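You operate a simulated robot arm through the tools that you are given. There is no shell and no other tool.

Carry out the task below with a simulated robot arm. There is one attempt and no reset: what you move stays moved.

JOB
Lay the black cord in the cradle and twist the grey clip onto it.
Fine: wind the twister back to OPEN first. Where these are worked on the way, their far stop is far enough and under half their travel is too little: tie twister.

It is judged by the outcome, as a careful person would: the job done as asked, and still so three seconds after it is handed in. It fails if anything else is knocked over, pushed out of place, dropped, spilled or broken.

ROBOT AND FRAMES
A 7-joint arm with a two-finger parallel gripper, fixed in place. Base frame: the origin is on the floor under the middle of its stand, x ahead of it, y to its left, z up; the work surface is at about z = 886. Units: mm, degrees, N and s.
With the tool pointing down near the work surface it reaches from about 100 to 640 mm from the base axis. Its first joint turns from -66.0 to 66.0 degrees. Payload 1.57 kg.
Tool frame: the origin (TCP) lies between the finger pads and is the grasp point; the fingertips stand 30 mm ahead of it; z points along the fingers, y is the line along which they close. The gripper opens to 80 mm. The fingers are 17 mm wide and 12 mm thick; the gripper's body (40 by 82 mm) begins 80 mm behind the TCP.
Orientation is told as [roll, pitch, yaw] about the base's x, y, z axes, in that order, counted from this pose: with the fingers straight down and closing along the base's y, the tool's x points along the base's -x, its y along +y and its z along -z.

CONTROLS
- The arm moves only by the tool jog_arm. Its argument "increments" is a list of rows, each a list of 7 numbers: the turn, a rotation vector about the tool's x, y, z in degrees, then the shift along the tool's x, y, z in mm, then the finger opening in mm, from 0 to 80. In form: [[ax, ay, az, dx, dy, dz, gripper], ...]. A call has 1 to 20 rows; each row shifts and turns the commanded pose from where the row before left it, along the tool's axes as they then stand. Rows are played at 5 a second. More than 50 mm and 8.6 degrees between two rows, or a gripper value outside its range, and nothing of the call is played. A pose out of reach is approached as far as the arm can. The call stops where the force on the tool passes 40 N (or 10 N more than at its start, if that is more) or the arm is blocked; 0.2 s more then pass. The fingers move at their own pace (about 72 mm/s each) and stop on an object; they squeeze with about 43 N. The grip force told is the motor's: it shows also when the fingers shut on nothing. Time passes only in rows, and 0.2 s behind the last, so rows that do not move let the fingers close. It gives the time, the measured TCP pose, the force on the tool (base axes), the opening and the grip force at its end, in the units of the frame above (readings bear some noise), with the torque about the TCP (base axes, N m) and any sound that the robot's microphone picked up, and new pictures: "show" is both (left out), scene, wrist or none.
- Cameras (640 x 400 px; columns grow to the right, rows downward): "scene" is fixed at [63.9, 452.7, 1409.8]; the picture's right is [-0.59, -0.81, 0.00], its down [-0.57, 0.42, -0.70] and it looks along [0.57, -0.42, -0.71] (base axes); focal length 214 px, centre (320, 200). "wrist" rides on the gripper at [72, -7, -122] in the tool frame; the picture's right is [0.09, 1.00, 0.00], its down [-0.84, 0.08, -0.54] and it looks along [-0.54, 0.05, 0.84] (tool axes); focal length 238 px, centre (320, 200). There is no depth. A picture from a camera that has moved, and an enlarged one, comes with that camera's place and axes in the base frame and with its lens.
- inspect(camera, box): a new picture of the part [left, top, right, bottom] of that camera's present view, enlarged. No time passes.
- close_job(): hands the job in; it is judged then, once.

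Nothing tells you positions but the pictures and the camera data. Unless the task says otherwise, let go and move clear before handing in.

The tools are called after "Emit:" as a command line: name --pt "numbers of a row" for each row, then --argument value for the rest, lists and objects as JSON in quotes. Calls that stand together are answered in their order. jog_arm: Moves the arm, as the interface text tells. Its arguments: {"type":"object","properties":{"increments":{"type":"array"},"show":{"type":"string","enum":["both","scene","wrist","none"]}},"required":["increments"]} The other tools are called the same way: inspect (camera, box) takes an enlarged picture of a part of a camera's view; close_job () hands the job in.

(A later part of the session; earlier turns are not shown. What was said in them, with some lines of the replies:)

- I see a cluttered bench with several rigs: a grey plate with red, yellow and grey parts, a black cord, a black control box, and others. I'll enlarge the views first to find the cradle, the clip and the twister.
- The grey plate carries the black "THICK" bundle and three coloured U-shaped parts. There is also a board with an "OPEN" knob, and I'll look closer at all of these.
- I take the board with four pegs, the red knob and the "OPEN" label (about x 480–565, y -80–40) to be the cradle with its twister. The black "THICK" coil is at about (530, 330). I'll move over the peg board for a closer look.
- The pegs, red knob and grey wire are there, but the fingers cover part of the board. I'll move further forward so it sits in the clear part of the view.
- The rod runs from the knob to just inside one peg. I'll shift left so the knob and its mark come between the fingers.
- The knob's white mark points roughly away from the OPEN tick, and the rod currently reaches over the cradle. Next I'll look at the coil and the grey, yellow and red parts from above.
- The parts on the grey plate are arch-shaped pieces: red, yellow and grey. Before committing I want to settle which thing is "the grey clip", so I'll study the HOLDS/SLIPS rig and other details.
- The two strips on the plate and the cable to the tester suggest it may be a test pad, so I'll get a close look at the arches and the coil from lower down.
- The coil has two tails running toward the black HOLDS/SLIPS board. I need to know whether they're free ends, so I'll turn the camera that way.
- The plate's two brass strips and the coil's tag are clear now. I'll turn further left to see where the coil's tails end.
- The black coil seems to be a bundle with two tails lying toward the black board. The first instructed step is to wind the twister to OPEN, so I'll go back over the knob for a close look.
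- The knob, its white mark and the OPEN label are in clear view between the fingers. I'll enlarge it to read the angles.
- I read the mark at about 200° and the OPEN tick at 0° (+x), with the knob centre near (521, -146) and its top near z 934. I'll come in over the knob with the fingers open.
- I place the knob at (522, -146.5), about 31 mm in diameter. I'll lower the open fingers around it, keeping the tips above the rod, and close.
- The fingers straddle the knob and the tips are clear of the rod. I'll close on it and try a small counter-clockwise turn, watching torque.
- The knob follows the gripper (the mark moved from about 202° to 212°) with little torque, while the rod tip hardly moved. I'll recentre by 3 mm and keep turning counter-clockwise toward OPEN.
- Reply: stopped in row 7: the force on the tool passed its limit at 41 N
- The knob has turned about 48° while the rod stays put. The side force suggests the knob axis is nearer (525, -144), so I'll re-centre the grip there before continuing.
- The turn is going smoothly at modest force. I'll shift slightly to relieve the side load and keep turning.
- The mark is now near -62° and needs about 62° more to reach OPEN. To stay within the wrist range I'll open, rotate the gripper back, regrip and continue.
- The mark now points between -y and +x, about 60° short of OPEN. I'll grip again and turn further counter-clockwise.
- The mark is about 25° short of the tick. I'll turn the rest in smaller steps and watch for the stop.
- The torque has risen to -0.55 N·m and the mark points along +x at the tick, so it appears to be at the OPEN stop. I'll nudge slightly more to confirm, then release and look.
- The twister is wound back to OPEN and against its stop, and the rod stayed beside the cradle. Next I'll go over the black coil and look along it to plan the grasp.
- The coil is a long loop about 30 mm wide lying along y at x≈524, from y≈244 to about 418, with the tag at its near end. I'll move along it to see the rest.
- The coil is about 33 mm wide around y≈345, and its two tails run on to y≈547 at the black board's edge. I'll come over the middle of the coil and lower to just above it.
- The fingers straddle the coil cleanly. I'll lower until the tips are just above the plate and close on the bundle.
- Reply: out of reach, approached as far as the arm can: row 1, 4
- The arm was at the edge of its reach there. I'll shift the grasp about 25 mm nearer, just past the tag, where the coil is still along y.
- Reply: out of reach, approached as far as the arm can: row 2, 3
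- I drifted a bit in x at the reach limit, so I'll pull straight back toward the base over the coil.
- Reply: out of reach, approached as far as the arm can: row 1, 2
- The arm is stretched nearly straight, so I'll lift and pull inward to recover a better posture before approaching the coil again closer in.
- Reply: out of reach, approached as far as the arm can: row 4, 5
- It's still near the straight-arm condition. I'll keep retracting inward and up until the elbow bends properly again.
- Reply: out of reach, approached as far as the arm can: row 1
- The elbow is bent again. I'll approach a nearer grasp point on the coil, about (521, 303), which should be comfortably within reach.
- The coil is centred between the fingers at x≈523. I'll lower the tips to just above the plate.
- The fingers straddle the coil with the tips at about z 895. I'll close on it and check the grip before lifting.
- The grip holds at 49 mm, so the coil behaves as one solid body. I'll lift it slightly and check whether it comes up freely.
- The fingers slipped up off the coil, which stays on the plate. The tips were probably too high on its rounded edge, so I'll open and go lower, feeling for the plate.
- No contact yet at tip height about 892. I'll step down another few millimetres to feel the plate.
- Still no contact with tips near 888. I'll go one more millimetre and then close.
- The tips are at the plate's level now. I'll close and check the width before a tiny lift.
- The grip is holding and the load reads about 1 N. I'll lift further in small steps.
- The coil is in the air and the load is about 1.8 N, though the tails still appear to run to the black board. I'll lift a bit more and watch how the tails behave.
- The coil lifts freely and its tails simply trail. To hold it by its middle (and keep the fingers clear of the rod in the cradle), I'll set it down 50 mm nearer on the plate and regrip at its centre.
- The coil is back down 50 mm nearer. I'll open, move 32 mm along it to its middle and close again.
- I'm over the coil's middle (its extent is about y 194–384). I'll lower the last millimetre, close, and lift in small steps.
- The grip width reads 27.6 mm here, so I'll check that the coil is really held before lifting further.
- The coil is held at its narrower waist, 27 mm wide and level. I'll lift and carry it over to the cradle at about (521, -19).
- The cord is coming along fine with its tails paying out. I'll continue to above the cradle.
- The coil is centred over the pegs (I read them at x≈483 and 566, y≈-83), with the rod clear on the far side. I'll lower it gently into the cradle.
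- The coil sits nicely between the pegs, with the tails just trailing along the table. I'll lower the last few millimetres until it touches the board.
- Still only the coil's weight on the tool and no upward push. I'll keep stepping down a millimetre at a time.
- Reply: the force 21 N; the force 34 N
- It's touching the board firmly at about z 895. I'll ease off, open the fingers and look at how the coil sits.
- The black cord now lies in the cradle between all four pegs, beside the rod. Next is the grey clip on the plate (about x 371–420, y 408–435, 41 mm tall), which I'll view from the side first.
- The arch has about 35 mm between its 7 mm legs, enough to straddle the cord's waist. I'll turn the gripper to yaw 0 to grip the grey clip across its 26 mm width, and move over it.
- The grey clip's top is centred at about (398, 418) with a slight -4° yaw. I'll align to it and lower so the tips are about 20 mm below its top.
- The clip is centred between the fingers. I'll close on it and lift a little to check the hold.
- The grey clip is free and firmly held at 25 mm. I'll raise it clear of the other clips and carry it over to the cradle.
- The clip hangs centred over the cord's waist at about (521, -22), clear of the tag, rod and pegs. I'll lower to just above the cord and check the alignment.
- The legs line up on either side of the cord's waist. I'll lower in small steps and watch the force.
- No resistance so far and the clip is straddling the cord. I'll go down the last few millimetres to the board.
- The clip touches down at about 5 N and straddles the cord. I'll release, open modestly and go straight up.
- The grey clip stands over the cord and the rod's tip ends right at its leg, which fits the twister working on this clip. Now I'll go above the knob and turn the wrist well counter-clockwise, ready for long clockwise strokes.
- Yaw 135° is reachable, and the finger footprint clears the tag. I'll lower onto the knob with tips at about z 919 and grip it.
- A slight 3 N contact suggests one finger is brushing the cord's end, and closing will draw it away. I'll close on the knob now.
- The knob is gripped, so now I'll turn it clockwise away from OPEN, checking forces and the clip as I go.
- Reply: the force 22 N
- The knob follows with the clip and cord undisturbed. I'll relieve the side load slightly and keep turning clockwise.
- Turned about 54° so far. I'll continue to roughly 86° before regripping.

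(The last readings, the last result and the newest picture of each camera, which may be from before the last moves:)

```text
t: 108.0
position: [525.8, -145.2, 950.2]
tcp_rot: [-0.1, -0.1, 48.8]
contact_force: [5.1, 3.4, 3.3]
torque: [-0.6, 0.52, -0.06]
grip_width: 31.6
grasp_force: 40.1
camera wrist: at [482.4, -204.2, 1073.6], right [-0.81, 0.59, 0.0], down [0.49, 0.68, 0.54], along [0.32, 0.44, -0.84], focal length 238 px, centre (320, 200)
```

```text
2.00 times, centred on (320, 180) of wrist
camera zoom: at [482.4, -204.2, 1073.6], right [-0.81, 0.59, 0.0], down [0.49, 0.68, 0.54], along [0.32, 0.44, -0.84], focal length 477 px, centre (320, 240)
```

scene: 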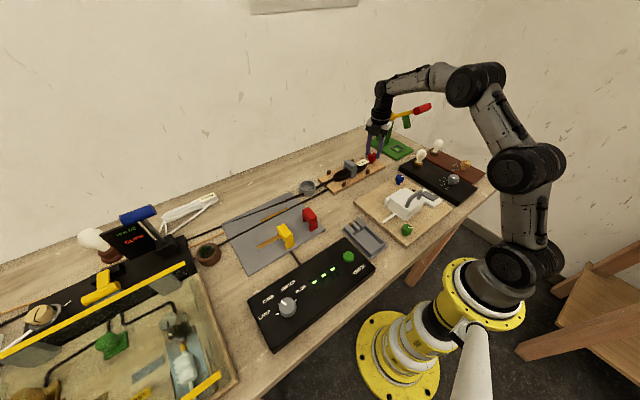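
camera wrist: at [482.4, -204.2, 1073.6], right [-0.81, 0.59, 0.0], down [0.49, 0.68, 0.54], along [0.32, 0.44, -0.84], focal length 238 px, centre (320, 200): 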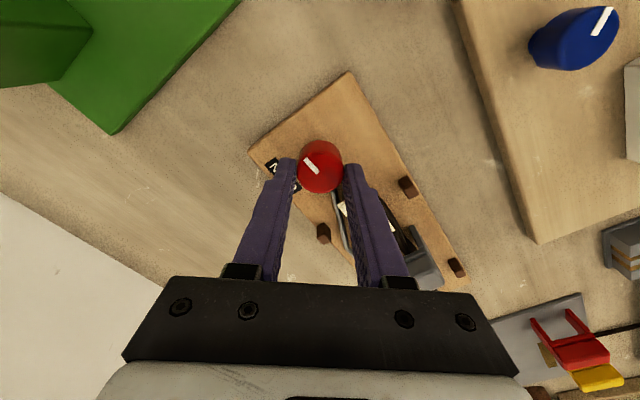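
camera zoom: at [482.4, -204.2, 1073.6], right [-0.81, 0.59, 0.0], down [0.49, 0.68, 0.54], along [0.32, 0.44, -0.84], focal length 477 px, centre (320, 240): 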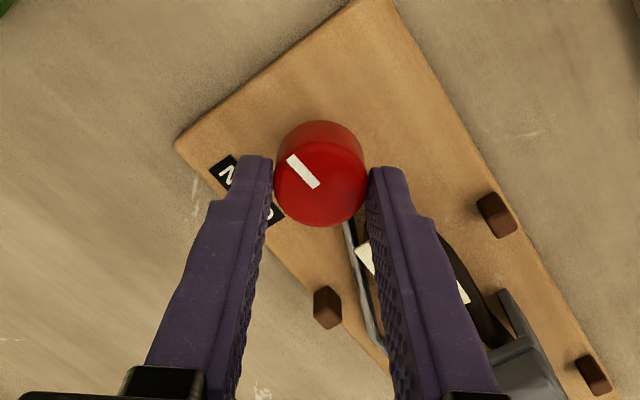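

Turned about 86° now. I'll open only slightly, rise off the knob, rotate the gripper back and regrip for the next stroke.

Emit:
jog_arm --pt "0 0 0 0 0 0 39" --pt "0 0 0 0 0 0 39" --pt "0 0 0 0 0 -10 39" --pt "0 0 0 0 0 -25 39" --pt "0 0 -8.5 0 0 0 42" --pt "0 0 -8.5 0 0 0 42" --pt "0 0 -8.5 0 0 0 42" --pt "0 0 -8.5 0 0 0 42" --pt "0 0 -8.5 0 0 0 42" --pt "0 0 -8.5 0 0 0 42" --pt "0 0 -8.5 0 0 0 42" --pt "0 0 -8.5 0 0 0 42" --pt "0 0 -8.5 0 0 0 42" --pt "0 0 -8.5 0 0 0 42" --pt "0 0 0 0 0 0 42" --show "both"

Emit:
inspect --camera "wrist" --box '[180, 80, 420, 280]'

Emit:
inspect --camera "scene" --box '[330, 110, 410, 180]'

```text
t: 111.2
position: [524.3, -145.0, 985.1]
tcp_rot: [-0.1, 0.0, 134.0]
contact_force: [0.2, -0.2, -0.4]
torque: [0.02, 0.01, 0.02]
grip_width: 42.0
grasp_force: 0.0
camera wrist: at [578.9, -192.8, 1108.3], right [-0.65, -0.76, 0.0], down [-0.64, 0.55, 0.54], along [-0.41, 0.35, -0.84], focal length 238 px, centre (320, 200)
```

scene: 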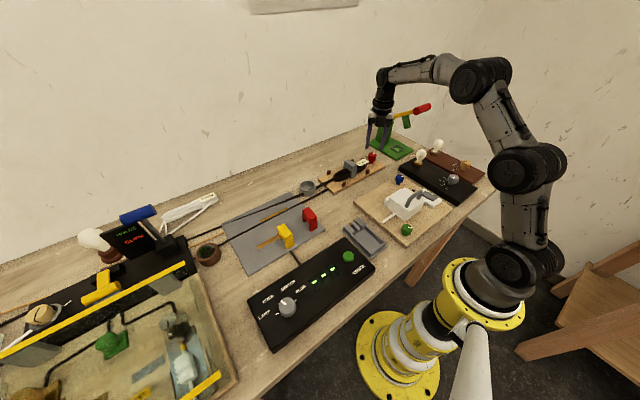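
wrist: 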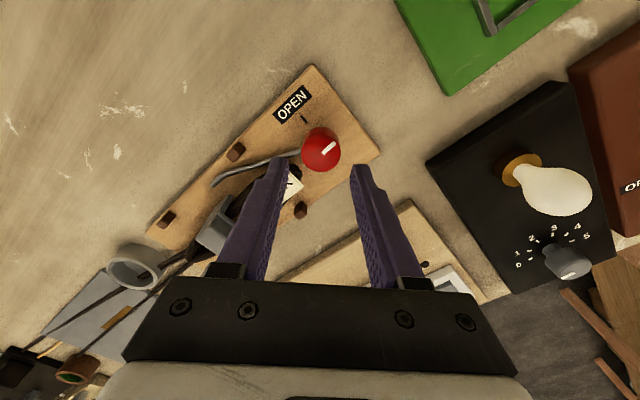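

```text
2.00 times, centred on (300, 180) of wrist
camera zoom: at [578.9, -192.8, 1108.3], right [-0.65, -0.76, 0.0], down [-0.64, 0.55, 0.54], along [-0.41, 0.35, -0.84], focal length 477 px, centre (360, 240)
```

zoom: 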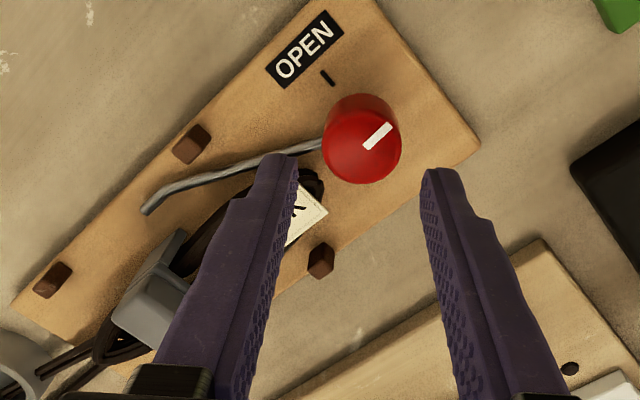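

```text
5.71 times, centred on (370, 145) of scene
camera zoom: at [63.9, 452.7, 1409.8], right [-0.59, -0.81, 0.0], down [-0.57, 0.42, -0.7], along [0.57, -0.42, -0.71], focal length 1226 px, centre (34, 514)
```

zoom: 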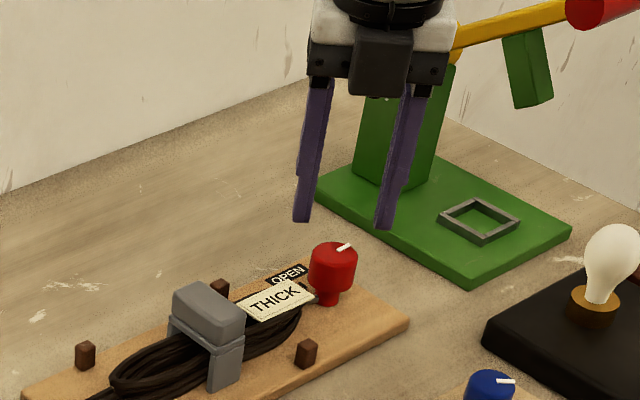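

The knob stayed at about 86° of turn. I'll lower, regrip and continue clockwise.

Emit:
jog_arm --pt "0 0 0 0 0 20 42" --pt "0 0 0 0 0 14 42" --pt "0 0 0 0 0 0 20" --pt "0 0 0 0 0 0 20" --pt "0 0 0 0 0 0 20" --pt "0 0 7 0 0 0 20" --pt "0 0 8 0 0 0 20" --pt "0 0 0 0 0 0 20" --show "none"

Emit:
jog_arm --pt "0 0 8 0 0 0 20" --pt "0 0 8 0 0 0 20" --pt "0 0 8 0 0 0 20" --pt "0 0 8 0 0 0 20" --pt "0 0 0 0 0 0 20" --show "none"

```text
t: 113.0
position: [525.8, -144.9, 951.6]
tcp_rot: [0.0, -0.1, 118.8]
contact_force: [-3.3, -3.0, -1.3]
torque: [-0.55, 0.05, -0.02]
grip_width: 31.4
grasp_force: 40.6
```

```text
t: 114.2
position: [525.4, -143.7, 952.1]
tcp_rot: [0.0, -0.2, 86.8]
contact_force: [-2.5, -8.2, -4.3]
torque: [0.05, -0.37, 0.02]
grip_width: 31.0
grasp_force: 40.2
```

That makes about 133° in total. I'll keep going in the same stroke and watch for the stop torque.

Emit:
jog_arm --pt "0 0 8 0 0 0 20" --pt "0 0 8 0 0 0 20" --pt "0 0 8 0 0 0 20" --pt "0 0 8 0 0 0 20" --pt "0 0 6 0 0 0 20" --pt "0 0 0 0 0 0 20" --show "wrist"

Emit:
inspect --camera "wrist" --box '[200, 80, 440, 280]'

Emit:
inspect --camera "scene" --box '[330, 110, 410, 180]'

```text
t: 115.6
position: [526.2, -144.3, 951.1]
tcp_rot: [-0.1, -0.1, 48.8]
contact_force: [11.3, -10.2, -9.1]
torque: [-0.61, 0.25, 0.19]
grip_width: 31.3
grasp_force: 40.2
camera wrist: at [482.4, -204.3, 1073.9], right [-0.81, 0.59, 0.0], down [0.49, 0.68, 0.54], along [0.32, 0.44, -0.84], focal length 238 px, centre (320, 200)
```

wrist: 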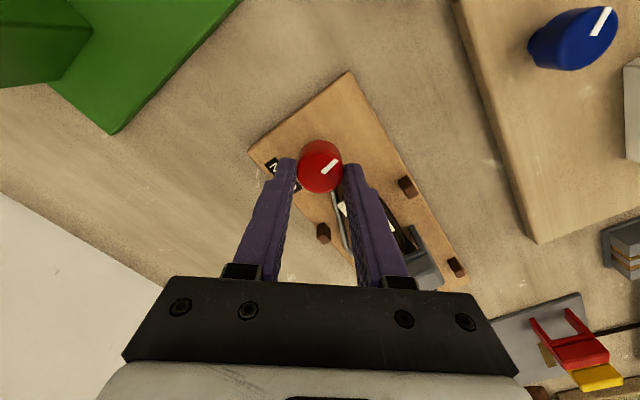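

```text
2.00 times, centred on (320, 180) of wrist
camera zoom: at [482.4, -204.3, 1073.9], right [-0.81, 0.59, 0.0], down [0.49, 0.68, 0.54], along [0.32, 0.44, -0.84], focal length 477 px, centre (320, 240)
```

zoom: 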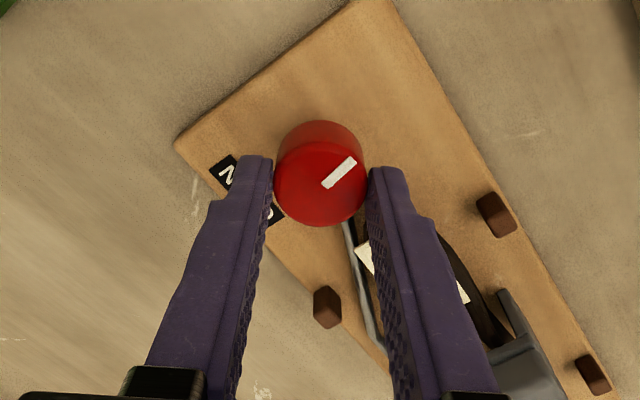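

```text
5.71 times, centred on (370, 145) of scene
camera zoom: at [64.3, 452.4, 1409.9], right [-0.59, -0.81, 0.0], down [-0.57, 0.42, -0.7], along [0.57, -0.42, -0.71], focal length 1226 px, centre (34, 514)
```

zoom: 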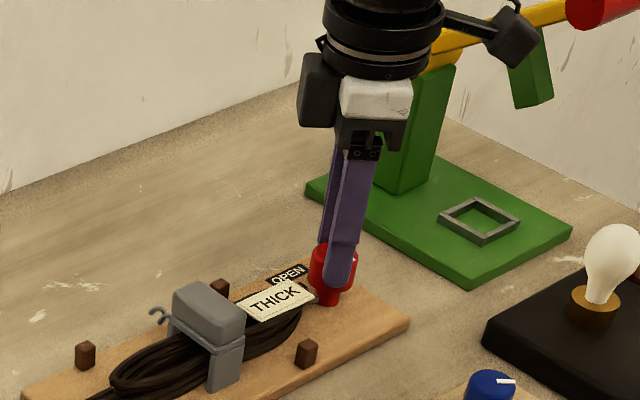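

A hooked wire has appeared at the back of the clip, so the twister is acting on it. I'm at about 170° of turn, and I'll regrip and continue to the far stop.

Emit:
jog_arm --pt "0 0 0 0 0 0 39" --pt "0 0 0 0 0 0 39" --pt "0 0 0 0 0 -10 39" --pt "0 0 0 0 0 -25 39" --pt "0 0 -8.5 0 0 0 42" --pt "0 0 -8.5 0 0 0 42" --pt "0 0 -8.5 0 0 0 42" --pt "0 0 -8.5 0 0 0 42" --pt "0 0 -8.5 0 0 0 42" --pt "0 0 -8.5 0 0 0 42" --pt "0 0 -8.5 0 0 0 42" --pt "0 0 -8.5 0 0 0 42" --pt "0 0 -8.5 0 0 0 42" --pt "0 0 -8.5 0 0 0 42" --pt "0 0 0 0 0 0 42" --show "wrist"

Emit:
inspect --camera "wrist" --box '[130, 80, 420, 300]'

Emit:
inspect --camera "scene" --box '[330, 130, 390, 180]'

```text
t: 118.8
position: [525.4, -143.5, 986.5]
tcp_rot: [-0.1, 0.0, 134.0]
contact_force: [-0.8, -0.2, 0.2]
torque: [0.0, -0.03, -0.01]
grip_width: 42.2
grasp_force: 0.0
camera wrist: at [579.0, -192.6, 1109.4], right [-0.65, -0.76, 0.0], down [-0.64, 0.55, 0.54], along [-0.41, 0.35, -0.84], focal length 238 px, centre (320, 200)
```

wrist: 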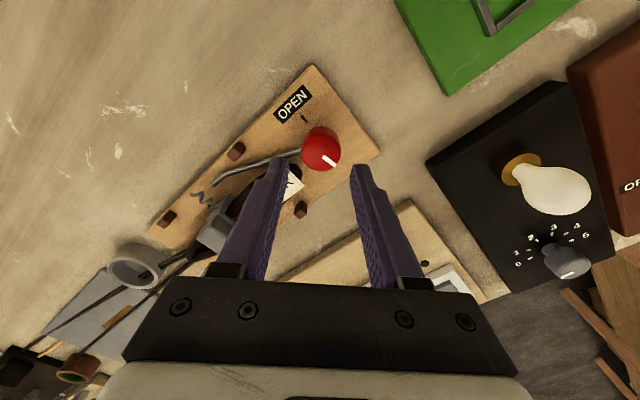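

```text
1.82 times, centred on (275, 190) of wrist
camera zoom: at [579.0, -192.6, 1109.4], right [-0.65, -0.76, 0.0], down [-0.64, 0.55, 0.54], along [-0.41, 0.35, -0.84], focal length 433 px, centre (402, 218)
```

zoom: 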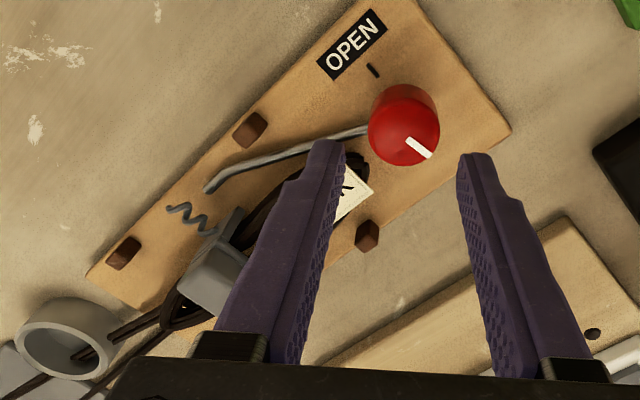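

```text
8.00 times, centred on (360, 155) of scene
camera zoom: at [63.9, 452.7, 1409.8], right [-0.59, -0.81, 0.0], down [-0.57, 0.42, -0.7], along [0.57, -0.42, -0.71], focal length 1716 px, centre (0, 560)
```

zoom: 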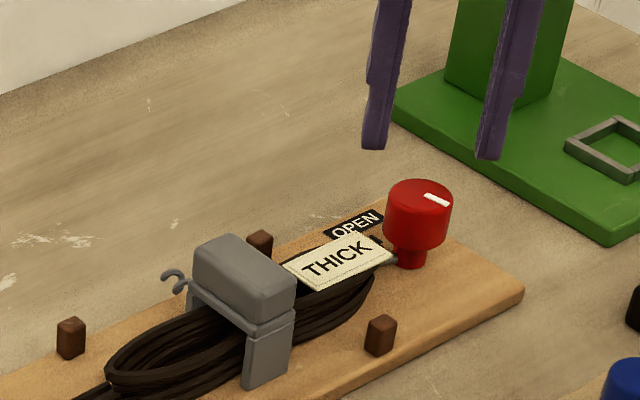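

A twisted pigtail now shows on the clip, so it's fastening. I'll regrip and turn on to the far stop to be sure.

Emit:
jog_arm --pt "0 0 0 0 0 20 42" --pt "0 0 0 0 0 15 42" --pt "0 0 0 0 0 0 20" --pt "0 0 0 0 0 0 20" --pt "0 0 0 0 0 0 20" --pt "0 0 7 0 0 0 20" --pt "0 0 7 0 0 0 20" --pt "0 0 0 0 0 0 20" --show "none"

Emit:
jog_arm --pt "0 0 7 0 0 0 20" --pt "0 0 7 0 0 0 20" --pt "0 0 0 0 0 0 20" --show "none"

Emit:
jog_arm --pt "0 0 7 0 0 0 20" --pt "0 0 7 0 0 0 20" --pt "0 0 0 0 0 0 20" --show "wrist"

```text
t: 120.6
position: [525.1, -143.7, 951.5]
tcp_rot: [0.1, -0.1, 120.0]
contact_force: [-3.1, -3.1, -0.6]
torque: [-0.41, 0.21, 0.31]
grip_width: 31.8
grasp_force: 39.9
```

```text
t: 121.4
position: [523.7, -143.7, 951.3]
tcp_rot: [0.1, -0.1, 105.9]
contact_force: [-3.4, -1.9, -2.1]
torque: [-0.14, -0.02, 0.67]
grip_width: 31.6
grasp_force: 40.5
```

```text
t: 122.2
position: [524.9, -143.2, 951.4]
tcp_rot: [0.1, -0.1, 91.8]
contact_force: [0.3, 0.0, -2.0]
torque: [0.22, -0.02, 0.0]
grip_width: 31.5
grasp_force: 34.4
camera wrist: at [533.0, -216.9, 1074.2], right [-0.99, -0.12, 0.0], down [-0.1, 0.83, 0.54], along [-0.07, 0.54, -0.84], focal length 238 px, centre (320, 200)
```

wrist: 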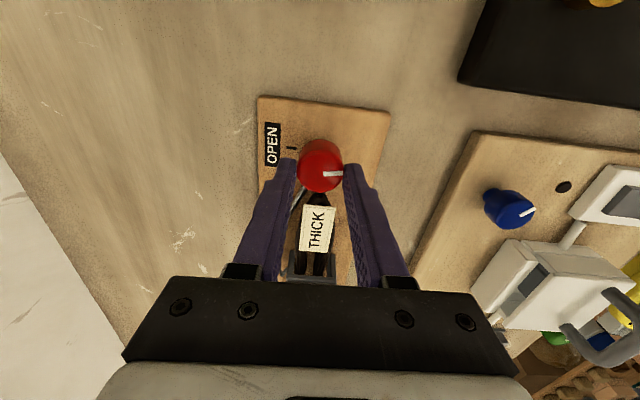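

The torque climbed to 0.67 N·m and then the fingers slipped, with the mark at about 180°, so the twister is at its far stop. I'll release, rise clear and inspect the result.

Emit:
jog_arm --pt "0 0 0 0 0 0 39" --pt "0 0 0 0 0 0 39" --pt "0 0 0 0 0 -10 39" --pt "0 0 0 0 0 -25 45" --pt "0 0 0 0 0 -40 60" --pt "0 0 0 0 0 -30 60" --pt "0 0 0 0 0 0 60" --show "both"

Emit:
inspect --camera "scene" --box '[320, 130, 400, 190]'

Emit:
inspect --camera "wrist" --box '[220, 80, 420, 280]'

```text
t: 123.8
position: [524.6, -143.2, 1056.7]
tcp_rot: [0.0, -0.1, 91.9]
contact_force: [0.4, -0.9, -0.2]
torque: [-0.02, 0.02, -0.01]
grip_width: 59.7
grasp_force: 0.0
camera wrist: at [533.1, -216.8, 1179.3], right [-0.99, -0.13, 0.0], down [-0.11, 0.83, 0.54], along [-0.07, 0.54, -0.84], focal length 238 px, centre (320, 200)
```

scene: 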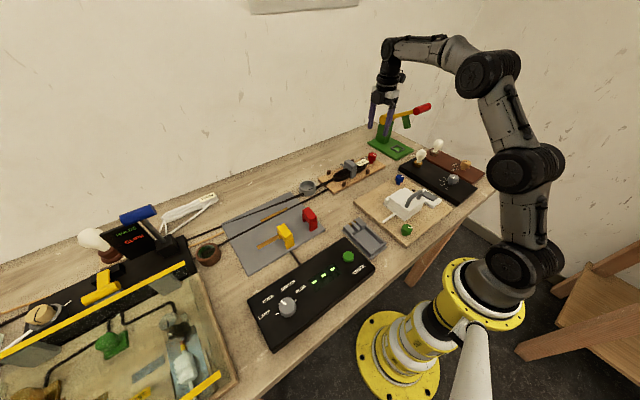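
wrist: 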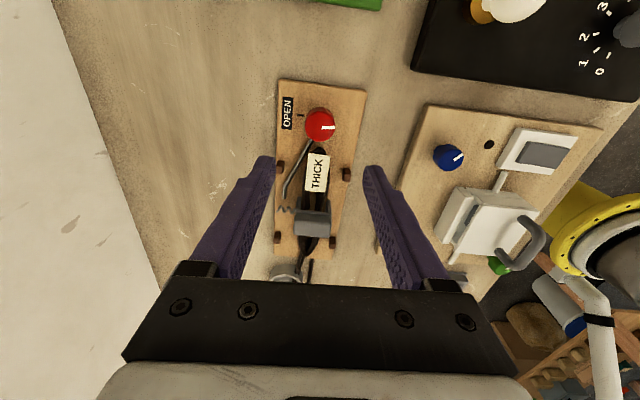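

```text
6.67 times, centred on (360, 160) of scene
camera zoom: at [63.9, 452.7, 1409.8], right [-0.59, -0.81, 0.0], down [-0.57, 0.42, -0.7], along [0.57, -0.42, -0.71], focal length 1430 px, centre (53, 467)
```

zoom: 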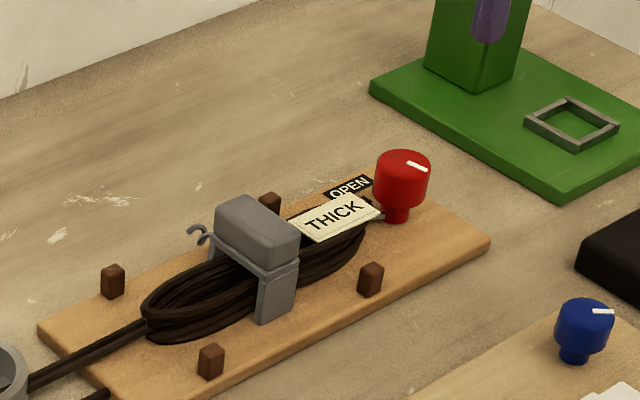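

```text
2.00 times, centred on (320, 180) of wrist
camera zoom: at [533.1, -216.8, 1179.3], right [-0.99, -0.13, 0.0], down [-0.11, 0.83, 0.54], along [-0.07, 0.54, -0.84], focal length 477 px, centre (320, 240)
```

zoom: 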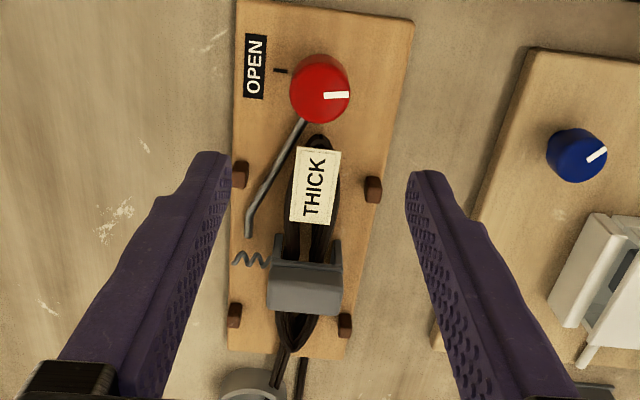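

The grey clip is fastened on the black cord in the cradle, the twister is at its far stop, and nothing else looks disturbed. I'll move well clear, let things settle and do a last check.

Emit:
jog_arm --pt "0 0 0 0 0 -30 60" --pt "0 0 0 0 0 -30 60" --pt "0 0 0 -20 25 -10 60" --pt "0 0 0 -20 25 0 60" --pt "0 0 0 -20 25 0 60" --pt "0 0 0 -20 25 0 60" --pt "0 0 0 -20 25 0 60" --pt "0 0 0 0 0 0 60" --pt "0 0 0 0 0 0 60" --pt "0 0 0 0 0 0 60" --pt "0 0 0 0 0 0 60" --pt "0 0 0 0 0 0 60" --show "scene"

Emit:
inspect --camera "scene" --box '[290, 130, 410, 210]'

Emit:
inspect --camera "scene" --box '[160, 180, 340, 290]'

```text
t: 126.4
position: [395.5, -48.7, 1126.1]
tcp_rot: [0.1, 0.0, 91.9]
contact_force: [0.1, 0.7, 0.3]
torque: [0.01, 0.01, 0.0]
grip_width: 60.0
grasp_force: 0.0
```

scene: 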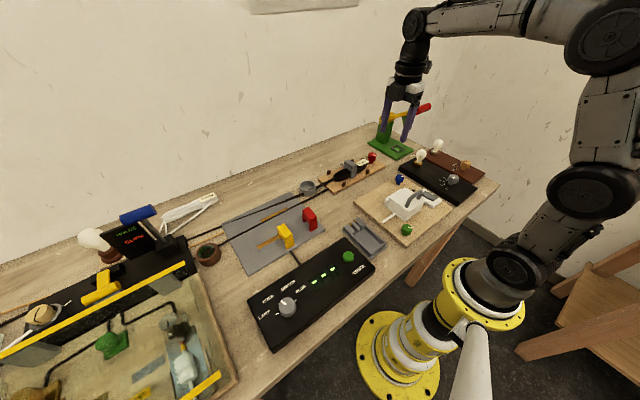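

```text
5.00 times, centred on (350, 170) of scene
camera zoom: at [63.9, 452.7, 1409.8], right [-0.59, -0.81, 0.0], down [-0.57, 0.42, -0.7], along [0.57, -0.42, -0.71], focal length 1072 px, centre (170, 350)
```

zoom: 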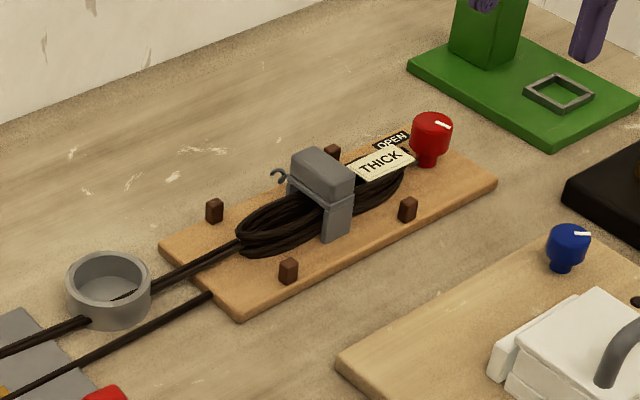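

```text
3.56 times, centred on (250, 235) of scene
camera zoom: at [63.9, 452.7, 1409.8], right [-0.59, -0.81, 0.0], down [-0.57, 0.42, -0.7], along [0.57, -0.42, -0.71], focal length 763 px, centre (569, 76)
```

zoom: 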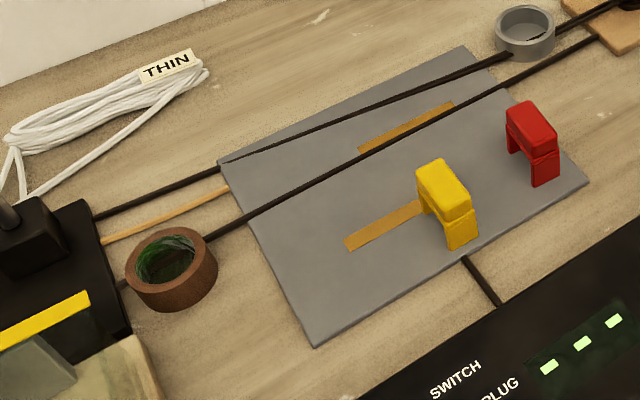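

The black cord lies in the cradle with the grey clip twisted onto it. The twister is at its far stop, the other items are where they were, and the arm is clear. I'm handing the job in.

Emit:
close_job

```text
The job is handed in.
```

The black cord is in the cradle with the grey clip twisted onto it, and the job is handed in.

- **Twister:** I wound it back to OPEN, against its stop, before laying anything in. After the clip was on, I turned it about 180° to its far stop.
- **Cord:** The black "THICK" coil lies between the four pegs. Its tails still run across the bench to the black board.
- **Clip:** I took "the grey clip" to be the grey arch from the plate. It now stands over the cord, and a twisted wire showed on it once the twister had turned far enough.
- **Everything else:** The red and yellow clips, the tape roll, the grey ring and the other rigs all look where they were. The gripper is open and the arm is clear.

My first grip on the cord slipped off before it left the plate; nothing was dropped.
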